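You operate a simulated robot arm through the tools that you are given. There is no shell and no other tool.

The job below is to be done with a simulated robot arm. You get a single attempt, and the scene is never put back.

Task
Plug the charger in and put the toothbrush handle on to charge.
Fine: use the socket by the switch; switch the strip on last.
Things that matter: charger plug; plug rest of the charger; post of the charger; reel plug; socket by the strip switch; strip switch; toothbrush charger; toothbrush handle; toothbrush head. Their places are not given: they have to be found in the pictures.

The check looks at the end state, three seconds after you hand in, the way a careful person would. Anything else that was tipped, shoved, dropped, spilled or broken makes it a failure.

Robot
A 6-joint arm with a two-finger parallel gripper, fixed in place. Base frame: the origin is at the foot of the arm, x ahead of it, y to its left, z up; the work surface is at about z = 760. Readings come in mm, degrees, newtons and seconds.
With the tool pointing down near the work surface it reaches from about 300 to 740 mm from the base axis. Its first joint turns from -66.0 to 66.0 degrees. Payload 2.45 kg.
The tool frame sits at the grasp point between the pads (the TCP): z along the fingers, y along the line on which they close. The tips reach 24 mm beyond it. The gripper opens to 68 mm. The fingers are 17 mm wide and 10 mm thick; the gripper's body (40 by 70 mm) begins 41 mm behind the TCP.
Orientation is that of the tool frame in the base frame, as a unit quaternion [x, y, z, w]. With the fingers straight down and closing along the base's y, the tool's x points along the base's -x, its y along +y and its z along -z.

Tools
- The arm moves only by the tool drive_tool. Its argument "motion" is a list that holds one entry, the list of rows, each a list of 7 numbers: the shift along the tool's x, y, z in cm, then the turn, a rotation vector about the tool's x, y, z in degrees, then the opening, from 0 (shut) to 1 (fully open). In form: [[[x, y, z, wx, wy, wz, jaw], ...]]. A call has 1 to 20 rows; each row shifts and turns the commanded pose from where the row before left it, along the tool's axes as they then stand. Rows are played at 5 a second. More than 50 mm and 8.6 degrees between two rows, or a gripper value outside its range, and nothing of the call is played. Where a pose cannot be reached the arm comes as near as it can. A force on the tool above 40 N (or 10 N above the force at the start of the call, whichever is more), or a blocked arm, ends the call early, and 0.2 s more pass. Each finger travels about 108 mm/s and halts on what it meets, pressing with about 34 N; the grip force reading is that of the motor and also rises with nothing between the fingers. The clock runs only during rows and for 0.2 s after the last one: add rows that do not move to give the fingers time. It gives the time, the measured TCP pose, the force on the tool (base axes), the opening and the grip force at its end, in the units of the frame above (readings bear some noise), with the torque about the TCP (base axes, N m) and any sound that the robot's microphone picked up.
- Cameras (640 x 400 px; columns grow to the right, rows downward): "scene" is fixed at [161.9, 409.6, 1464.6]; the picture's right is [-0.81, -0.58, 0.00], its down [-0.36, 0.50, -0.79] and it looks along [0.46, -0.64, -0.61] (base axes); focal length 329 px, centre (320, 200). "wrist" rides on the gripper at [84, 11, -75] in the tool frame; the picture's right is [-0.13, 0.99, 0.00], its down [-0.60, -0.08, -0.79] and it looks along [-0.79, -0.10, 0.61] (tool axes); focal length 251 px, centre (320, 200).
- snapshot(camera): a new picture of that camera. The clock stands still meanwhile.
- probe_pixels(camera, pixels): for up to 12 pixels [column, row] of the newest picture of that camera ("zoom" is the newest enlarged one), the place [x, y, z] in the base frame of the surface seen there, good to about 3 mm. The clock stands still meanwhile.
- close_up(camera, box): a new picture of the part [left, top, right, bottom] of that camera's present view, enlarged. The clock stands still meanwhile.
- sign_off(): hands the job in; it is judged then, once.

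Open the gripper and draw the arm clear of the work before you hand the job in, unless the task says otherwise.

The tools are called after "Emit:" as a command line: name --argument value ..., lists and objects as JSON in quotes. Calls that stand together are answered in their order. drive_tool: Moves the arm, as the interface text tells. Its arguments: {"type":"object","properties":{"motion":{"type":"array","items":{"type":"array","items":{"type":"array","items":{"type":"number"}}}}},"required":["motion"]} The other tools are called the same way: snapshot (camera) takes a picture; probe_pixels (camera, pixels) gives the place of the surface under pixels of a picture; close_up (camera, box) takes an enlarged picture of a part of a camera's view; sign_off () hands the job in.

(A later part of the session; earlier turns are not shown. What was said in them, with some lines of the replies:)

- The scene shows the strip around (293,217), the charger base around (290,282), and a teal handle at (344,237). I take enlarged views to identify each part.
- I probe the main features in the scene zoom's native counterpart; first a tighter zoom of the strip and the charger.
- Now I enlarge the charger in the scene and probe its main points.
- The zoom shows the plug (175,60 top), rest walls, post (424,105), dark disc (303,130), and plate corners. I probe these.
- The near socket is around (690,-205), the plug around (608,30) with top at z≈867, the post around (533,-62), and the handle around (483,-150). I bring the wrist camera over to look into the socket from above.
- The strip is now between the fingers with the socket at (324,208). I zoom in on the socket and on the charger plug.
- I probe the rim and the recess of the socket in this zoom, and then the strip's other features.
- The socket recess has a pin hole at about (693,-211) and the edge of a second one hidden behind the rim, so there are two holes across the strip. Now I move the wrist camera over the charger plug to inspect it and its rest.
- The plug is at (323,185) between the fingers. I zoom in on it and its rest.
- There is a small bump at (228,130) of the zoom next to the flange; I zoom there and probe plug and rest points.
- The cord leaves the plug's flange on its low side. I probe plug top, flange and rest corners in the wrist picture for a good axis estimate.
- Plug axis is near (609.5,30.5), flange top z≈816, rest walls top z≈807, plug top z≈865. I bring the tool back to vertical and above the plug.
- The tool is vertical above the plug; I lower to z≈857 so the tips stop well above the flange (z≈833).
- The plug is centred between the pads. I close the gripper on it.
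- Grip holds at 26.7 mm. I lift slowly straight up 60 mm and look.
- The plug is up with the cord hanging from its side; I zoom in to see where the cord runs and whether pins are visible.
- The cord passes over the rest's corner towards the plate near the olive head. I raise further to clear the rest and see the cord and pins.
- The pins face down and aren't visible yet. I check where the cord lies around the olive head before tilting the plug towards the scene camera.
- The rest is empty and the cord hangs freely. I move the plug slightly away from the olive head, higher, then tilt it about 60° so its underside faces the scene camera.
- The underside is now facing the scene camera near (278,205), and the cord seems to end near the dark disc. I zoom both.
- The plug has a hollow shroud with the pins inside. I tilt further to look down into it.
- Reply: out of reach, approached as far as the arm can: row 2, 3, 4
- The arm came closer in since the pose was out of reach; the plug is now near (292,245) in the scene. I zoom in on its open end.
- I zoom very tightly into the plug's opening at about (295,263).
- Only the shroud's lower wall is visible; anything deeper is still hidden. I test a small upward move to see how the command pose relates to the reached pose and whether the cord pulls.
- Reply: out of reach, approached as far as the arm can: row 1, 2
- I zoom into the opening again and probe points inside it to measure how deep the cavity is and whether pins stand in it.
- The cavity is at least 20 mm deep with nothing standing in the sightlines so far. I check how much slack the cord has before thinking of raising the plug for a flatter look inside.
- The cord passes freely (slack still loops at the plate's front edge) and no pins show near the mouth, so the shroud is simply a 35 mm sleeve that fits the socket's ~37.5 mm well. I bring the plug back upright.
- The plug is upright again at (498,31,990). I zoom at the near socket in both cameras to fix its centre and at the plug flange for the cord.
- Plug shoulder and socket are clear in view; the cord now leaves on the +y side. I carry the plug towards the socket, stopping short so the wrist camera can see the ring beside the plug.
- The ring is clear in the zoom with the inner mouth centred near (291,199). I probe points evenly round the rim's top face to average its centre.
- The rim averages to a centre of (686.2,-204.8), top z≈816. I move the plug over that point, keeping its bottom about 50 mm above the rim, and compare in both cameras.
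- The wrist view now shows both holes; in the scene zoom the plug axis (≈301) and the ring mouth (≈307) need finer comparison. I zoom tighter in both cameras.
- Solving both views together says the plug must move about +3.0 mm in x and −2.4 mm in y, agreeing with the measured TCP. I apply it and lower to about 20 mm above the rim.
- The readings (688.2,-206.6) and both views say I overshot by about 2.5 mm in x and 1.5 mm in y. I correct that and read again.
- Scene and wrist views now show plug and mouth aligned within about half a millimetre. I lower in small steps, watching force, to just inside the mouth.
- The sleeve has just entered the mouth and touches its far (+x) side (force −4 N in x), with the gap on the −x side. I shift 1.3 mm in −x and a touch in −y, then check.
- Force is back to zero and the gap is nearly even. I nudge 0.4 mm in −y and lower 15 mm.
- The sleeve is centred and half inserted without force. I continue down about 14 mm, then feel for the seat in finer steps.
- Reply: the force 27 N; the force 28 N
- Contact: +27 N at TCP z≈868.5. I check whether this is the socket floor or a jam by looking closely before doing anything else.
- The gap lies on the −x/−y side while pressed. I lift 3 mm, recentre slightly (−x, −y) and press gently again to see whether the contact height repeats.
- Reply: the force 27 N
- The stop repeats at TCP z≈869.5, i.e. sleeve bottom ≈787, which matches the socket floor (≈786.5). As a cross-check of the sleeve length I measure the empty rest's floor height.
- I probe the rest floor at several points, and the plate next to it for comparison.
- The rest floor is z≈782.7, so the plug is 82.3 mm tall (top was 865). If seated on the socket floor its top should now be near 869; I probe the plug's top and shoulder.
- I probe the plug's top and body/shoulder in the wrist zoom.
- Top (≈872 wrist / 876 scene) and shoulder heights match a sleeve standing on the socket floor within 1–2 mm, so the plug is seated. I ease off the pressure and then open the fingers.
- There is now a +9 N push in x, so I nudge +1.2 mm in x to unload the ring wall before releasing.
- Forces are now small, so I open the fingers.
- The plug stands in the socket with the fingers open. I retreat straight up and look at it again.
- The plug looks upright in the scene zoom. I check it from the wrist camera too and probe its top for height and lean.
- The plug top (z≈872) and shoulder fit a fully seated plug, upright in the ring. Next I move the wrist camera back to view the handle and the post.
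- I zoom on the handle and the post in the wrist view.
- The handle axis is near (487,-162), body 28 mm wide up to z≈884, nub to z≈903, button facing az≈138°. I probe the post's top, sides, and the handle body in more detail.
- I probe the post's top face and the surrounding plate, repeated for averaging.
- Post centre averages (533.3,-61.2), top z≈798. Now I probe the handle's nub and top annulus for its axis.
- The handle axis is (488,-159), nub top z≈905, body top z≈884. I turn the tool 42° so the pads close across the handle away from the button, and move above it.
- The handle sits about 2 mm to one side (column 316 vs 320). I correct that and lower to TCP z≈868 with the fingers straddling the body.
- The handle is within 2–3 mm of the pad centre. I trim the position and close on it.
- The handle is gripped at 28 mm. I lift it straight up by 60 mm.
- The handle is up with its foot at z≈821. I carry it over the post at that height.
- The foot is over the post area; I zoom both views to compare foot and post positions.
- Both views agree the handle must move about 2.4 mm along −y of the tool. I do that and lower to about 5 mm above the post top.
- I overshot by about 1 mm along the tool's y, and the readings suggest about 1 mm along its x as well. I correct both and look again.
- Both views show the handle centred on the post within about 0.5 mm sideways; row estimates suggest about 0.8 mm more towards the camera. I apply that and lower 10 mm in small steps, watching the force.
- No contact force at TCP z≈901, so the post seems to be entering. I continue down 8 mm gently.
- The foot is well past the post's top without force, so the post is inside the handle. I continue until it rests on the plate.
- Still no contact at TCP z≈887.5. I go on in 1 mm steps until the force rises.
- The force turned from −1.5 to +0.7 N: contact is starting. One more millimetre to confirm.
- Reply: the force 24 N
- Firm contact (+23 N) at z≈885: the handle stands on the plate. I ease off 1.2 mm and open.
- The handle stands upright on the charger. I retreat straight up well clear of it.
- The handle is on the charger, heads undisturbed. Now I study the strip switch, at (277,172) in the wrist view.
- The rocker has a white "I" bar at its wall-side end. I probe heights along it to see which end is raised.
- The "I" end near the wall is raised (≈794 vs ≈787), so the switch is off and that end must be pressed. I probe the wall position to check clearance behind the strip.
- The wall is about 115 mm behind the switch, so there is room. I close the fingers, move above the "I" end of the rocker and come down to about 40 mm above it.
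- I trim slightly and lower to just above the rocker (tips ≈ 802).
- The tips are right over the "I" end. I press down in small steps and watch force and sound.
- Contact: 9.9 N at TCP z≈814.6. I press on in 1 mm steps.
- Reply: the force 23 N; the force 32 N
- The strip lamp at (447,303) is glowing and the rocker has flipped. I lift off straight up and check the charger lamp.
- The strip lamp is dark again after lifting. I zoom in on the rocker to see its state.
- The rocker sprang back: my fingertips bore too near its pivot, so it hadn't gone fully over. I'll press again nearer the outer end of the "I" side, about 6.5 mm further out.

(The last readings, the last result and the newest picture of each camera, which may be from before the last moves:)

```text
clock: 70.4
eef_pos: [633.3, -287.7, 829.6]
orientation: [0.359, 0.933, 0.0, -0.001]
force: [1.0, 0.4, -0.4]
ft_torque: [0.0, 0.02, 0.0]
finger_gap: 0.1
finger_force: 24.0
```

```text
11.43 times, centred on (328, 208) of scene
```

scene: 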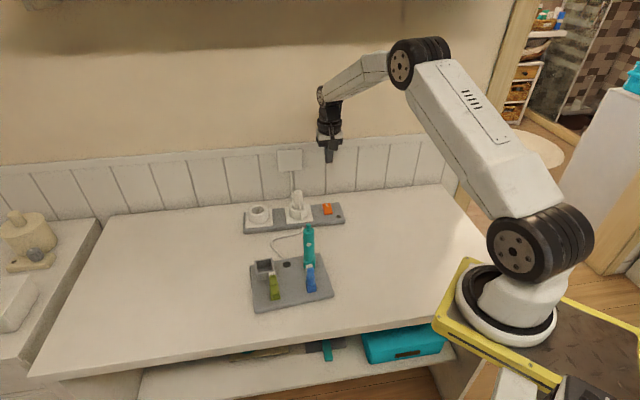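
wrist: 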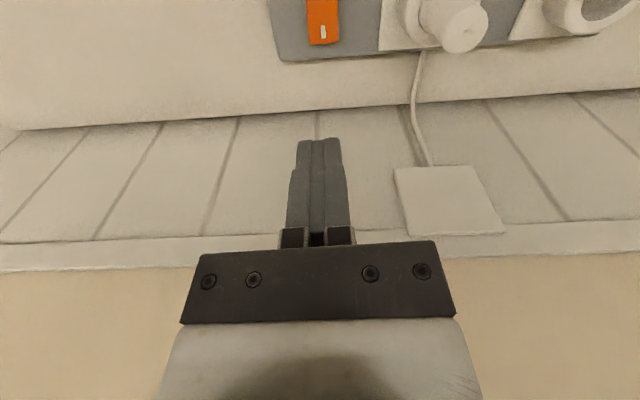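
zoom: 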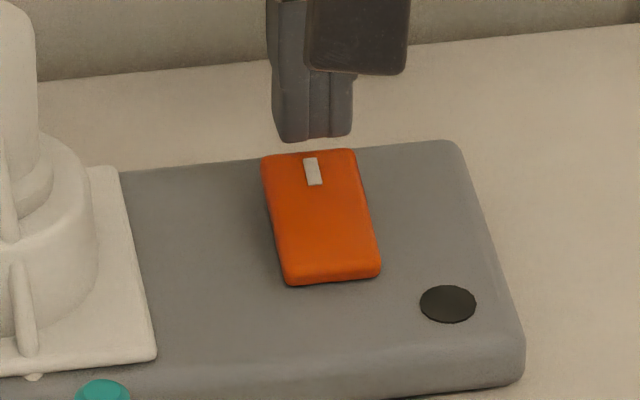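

Directly below, the inner fingertip edge will meet the rocker at the "I" bar, about 14 mm from the pivot. I press down there.

Emit:
drive_tool --motion '[[[0, 0, 0.4, 0, 0, 0, 0], [0, 0, 0.4, 0, 0, 0, 0], [0, 0, 0.3, 0, 0, 0, 0], [0, 0, 0, 0, 0, 0, 0]]]'

Emit:
drive_tool --motion '[[[0, 0, 0.15, 0, 0, 0, 0], [0, 0, 0.15, 0, 0, 0, 0], [0, 0, 0, 0, 0, 0, 0]]]'

Emit:
drive_tool --motion '[[[0, 0, 0.15, 0, 0, 0, 0], [0, 0, 0.15, 0, 0, 0, 0], [0, 0, 0, 0, 0, 0, 0]]]'

Emit:
close_up --camera "scene" --box '[305, 190, 350, 225]'

```text
clock: 71.4
eef_pos: [634.1, -286.1, 820.6]
orientation: [0.358, 0.934, 0.0, 0.0]
force: [-0.3, 0.0, 0.3]
ft_torque: [-0.01, 0.0, 0.01]
finger_gap: 0.1
finger_force: 23.5
```

```text
clock: 72.2
eef_pos: [632.5, -286.3, 817.3]
orientation: [0.358, 0.934, -0.001, 0.0]
force: [0.1, 0.0, -0.7]
ft_torque: [0.02, 0.0, -0.03]
finger_gap: 0.0
finger_force: 24.1
```

```text
clock: 73.0
eef_pos: [633.4, -286.0, 814.0]
orientation: [0.358, 0.934, -0.001, 0.0]
force: [-0.2, -0.4, -0.4]
ft_torque: [0.03, -0.04, 0.0]
finger_gap: 0.1
finger_force: 24.0
```

```text
11.43 times, centred on (328, 208) of scene
```

zoom: 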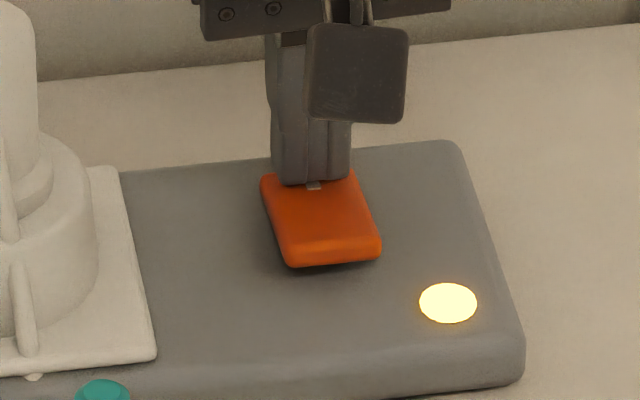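

The rocker is over and the lamp is on, with hardly any force. I lift just 2 mm and look whether it stays.

Emit:
drive_tool --motion '[[[0, 0, -0.2, 0, 0, 0, 0], [0, 0, 0, 0, 0, 0, 0]]]'

Emit:
close_up --camera "scene" --box '[305, 190, 350, 225]'

Emit:
close_up --camera "scene" --box '[240, 190, 350, 310]'

```text
clock: 73.6
eef_pos: [633.7, -287.4, 816.9]
orientation: [0.358, 0.934, 0.0, 0.0]
force: [-0.8, -0.4, -0.4]
ft_torque: [0.0, 0.03, -0.02]
finger_gap: 0.1
finger_force: 23.3
```

```text
11.43 times, centred on (328, 208) of scene
```

zoom: 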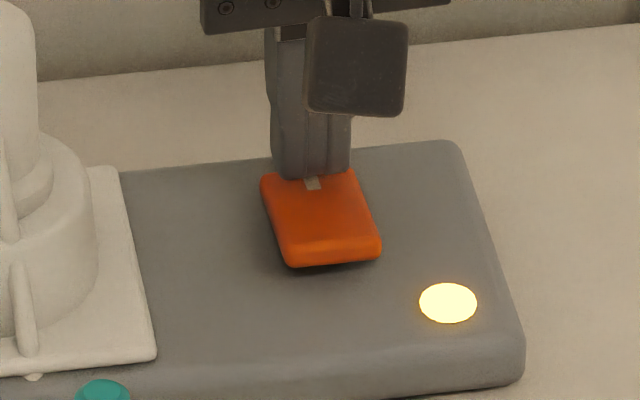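

```text
3.33 times, centred on (295, 250) of scene
```

zoom: 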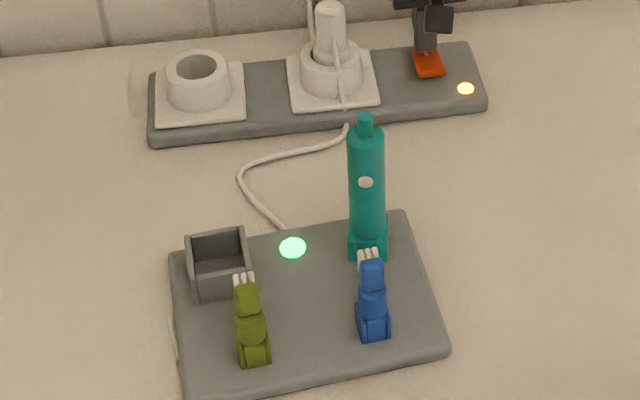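

Strip lamp on and the charger lamp at (292,247) is green, with the finger free of the rocker. I lift away slowly and check again.

Emit:
drive_tool --motion '[[[0, 0, -0.3, 0, 0, 0, 0], [0, 0, -0.5, 0, 0, 0, 0], [0, 0, -1.0, 0, 0, 0, 0], [0, 0, -2.0, 0, 0, 0, 0], [0, 0, 0, 0, 0, 0, 0]]]'

Emit:
close_up --camera "scene" --box '[240, 190, 350, 310]'

```text
clock: 74.8
eef_pos: [635.2, -287.4, 857.4]
orientation: [0.359, 0.933, 0.0, 0.0]
force: [0.2, -0.8, 0.6]
ft_torque: [0.01, 0.04, -0.02]
finger_gap: 0.0
finger_force: 23.2
```

```text
3.33 times, centred on (295, 250) of scene
```

zoom: 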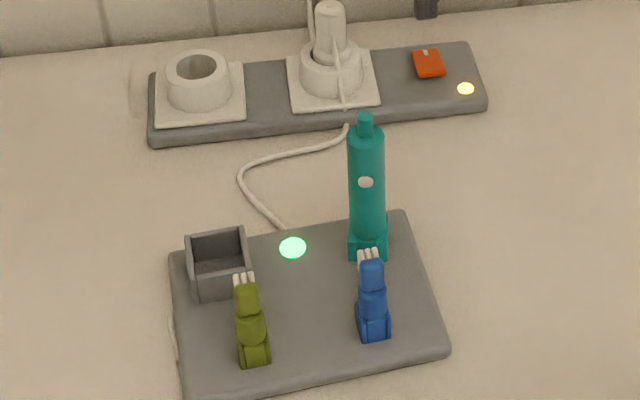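

Both lamps stay on. I raise the arm, open the gripper and draw it back clear of everything.

Emit:
drive_tool --motion '[[[0, 0, -4.0, 0, 0, 0, 0], [0, 0, -4.0, 0, 0, 0, 0.3], [0, 0, -4.0, 0, 0, 0, 0.7], [0, 0, -4.0, 0, 0, 0, 1], [0, 0, -4.0, 0, 0, 0, 1], [4.45, -0.65, 0, 0, 0, 0, 1], [4.45, -0.65, 0, 0, 0, 0, 1], [4.45, -0.65, 0, 0, 0, 0, 1], [4.45, -0.65, 0, 0, 0, 0, 1], [0, 0, 0, 0, 0, 0, 1], [0, 0, 0, 0, 0, 0, 1], [0, 0, 0, 0, 0, 0, 1], [0, 0, 0, 0, 0, 0, 1], [0, 0, 0, 0, 0, 0, 1], [0, 0, 0, 0, 0, 0, 1]]]'

Emit:
snapshot --camera "scene"

Emit:
close_up --camera "scene" --box '[240, 190, 350, 310]'

Emit:
snapshot --camera "wrist"

```text
clock: 78.0
eef_pos: [483.5, -186.6, 1054.6]
orientation: [0.358, 0.934, 0.0, 0.0]
force: [-0.1, -0.6, -0.3]
ft_torque: [0.01, 0.0, 0.02]
finger_gap: 67.7
finger_force: 0.1
```

```text
taken
```

scene: 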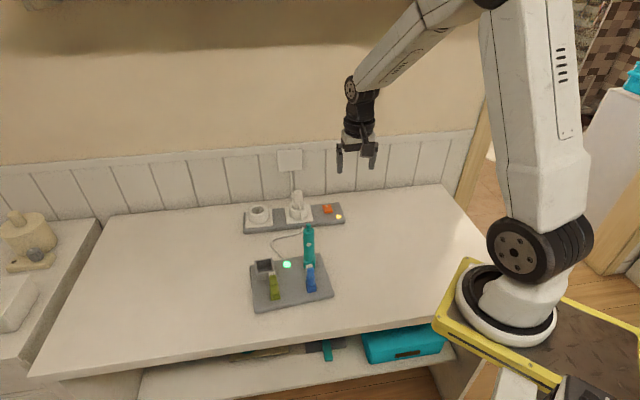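

```text
3.33 times, centred on (295, 250) of scene
```

zoom: 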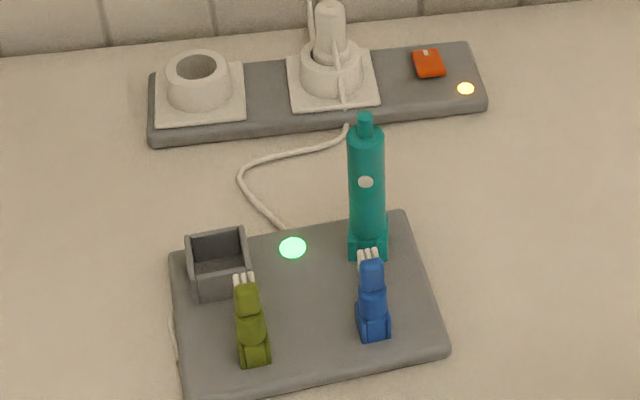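

```text
taken
```

wrist: 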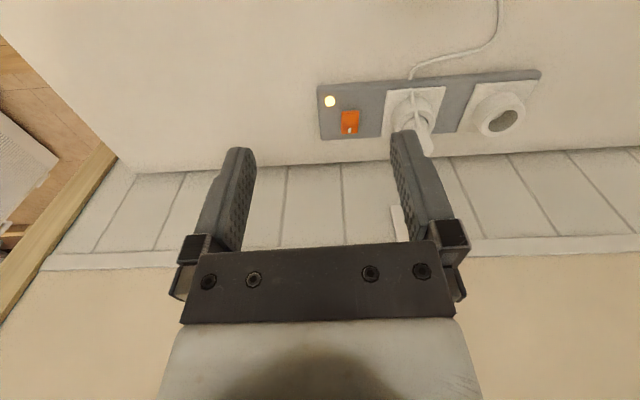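

The strip lamp glows yellow and the charger lamp is green. The plug stands in the socket by the switch, the handle sits on its post, both heads are untouched, and the open gripper is clear of everything. I hand the job in.

Emit:
sign_off

```text
The job is handed in.
```

The charger is plugged into the socket by the switch, the toothbrush handle is on its charging post, and the strip was switched on last. In the final pictures the strip lamp was yellow and the charger lamp was green. The two brush heads looked undisturbed, and the gripper was open and clear of the work.

- **Switch:** The first press lit the strip lamp, but it went off again when I lifted away. The second press, nearer the outer end of the rocker, held. The lamps were still on about four seconds later, just before I handed in.
- **Plug:** I couldn't see any pins inside the plug's hollow end, so I didn't line it up by angle. It went in until it met a firm stop at about the socket floor, and the charger lamp came on once the strip was on.
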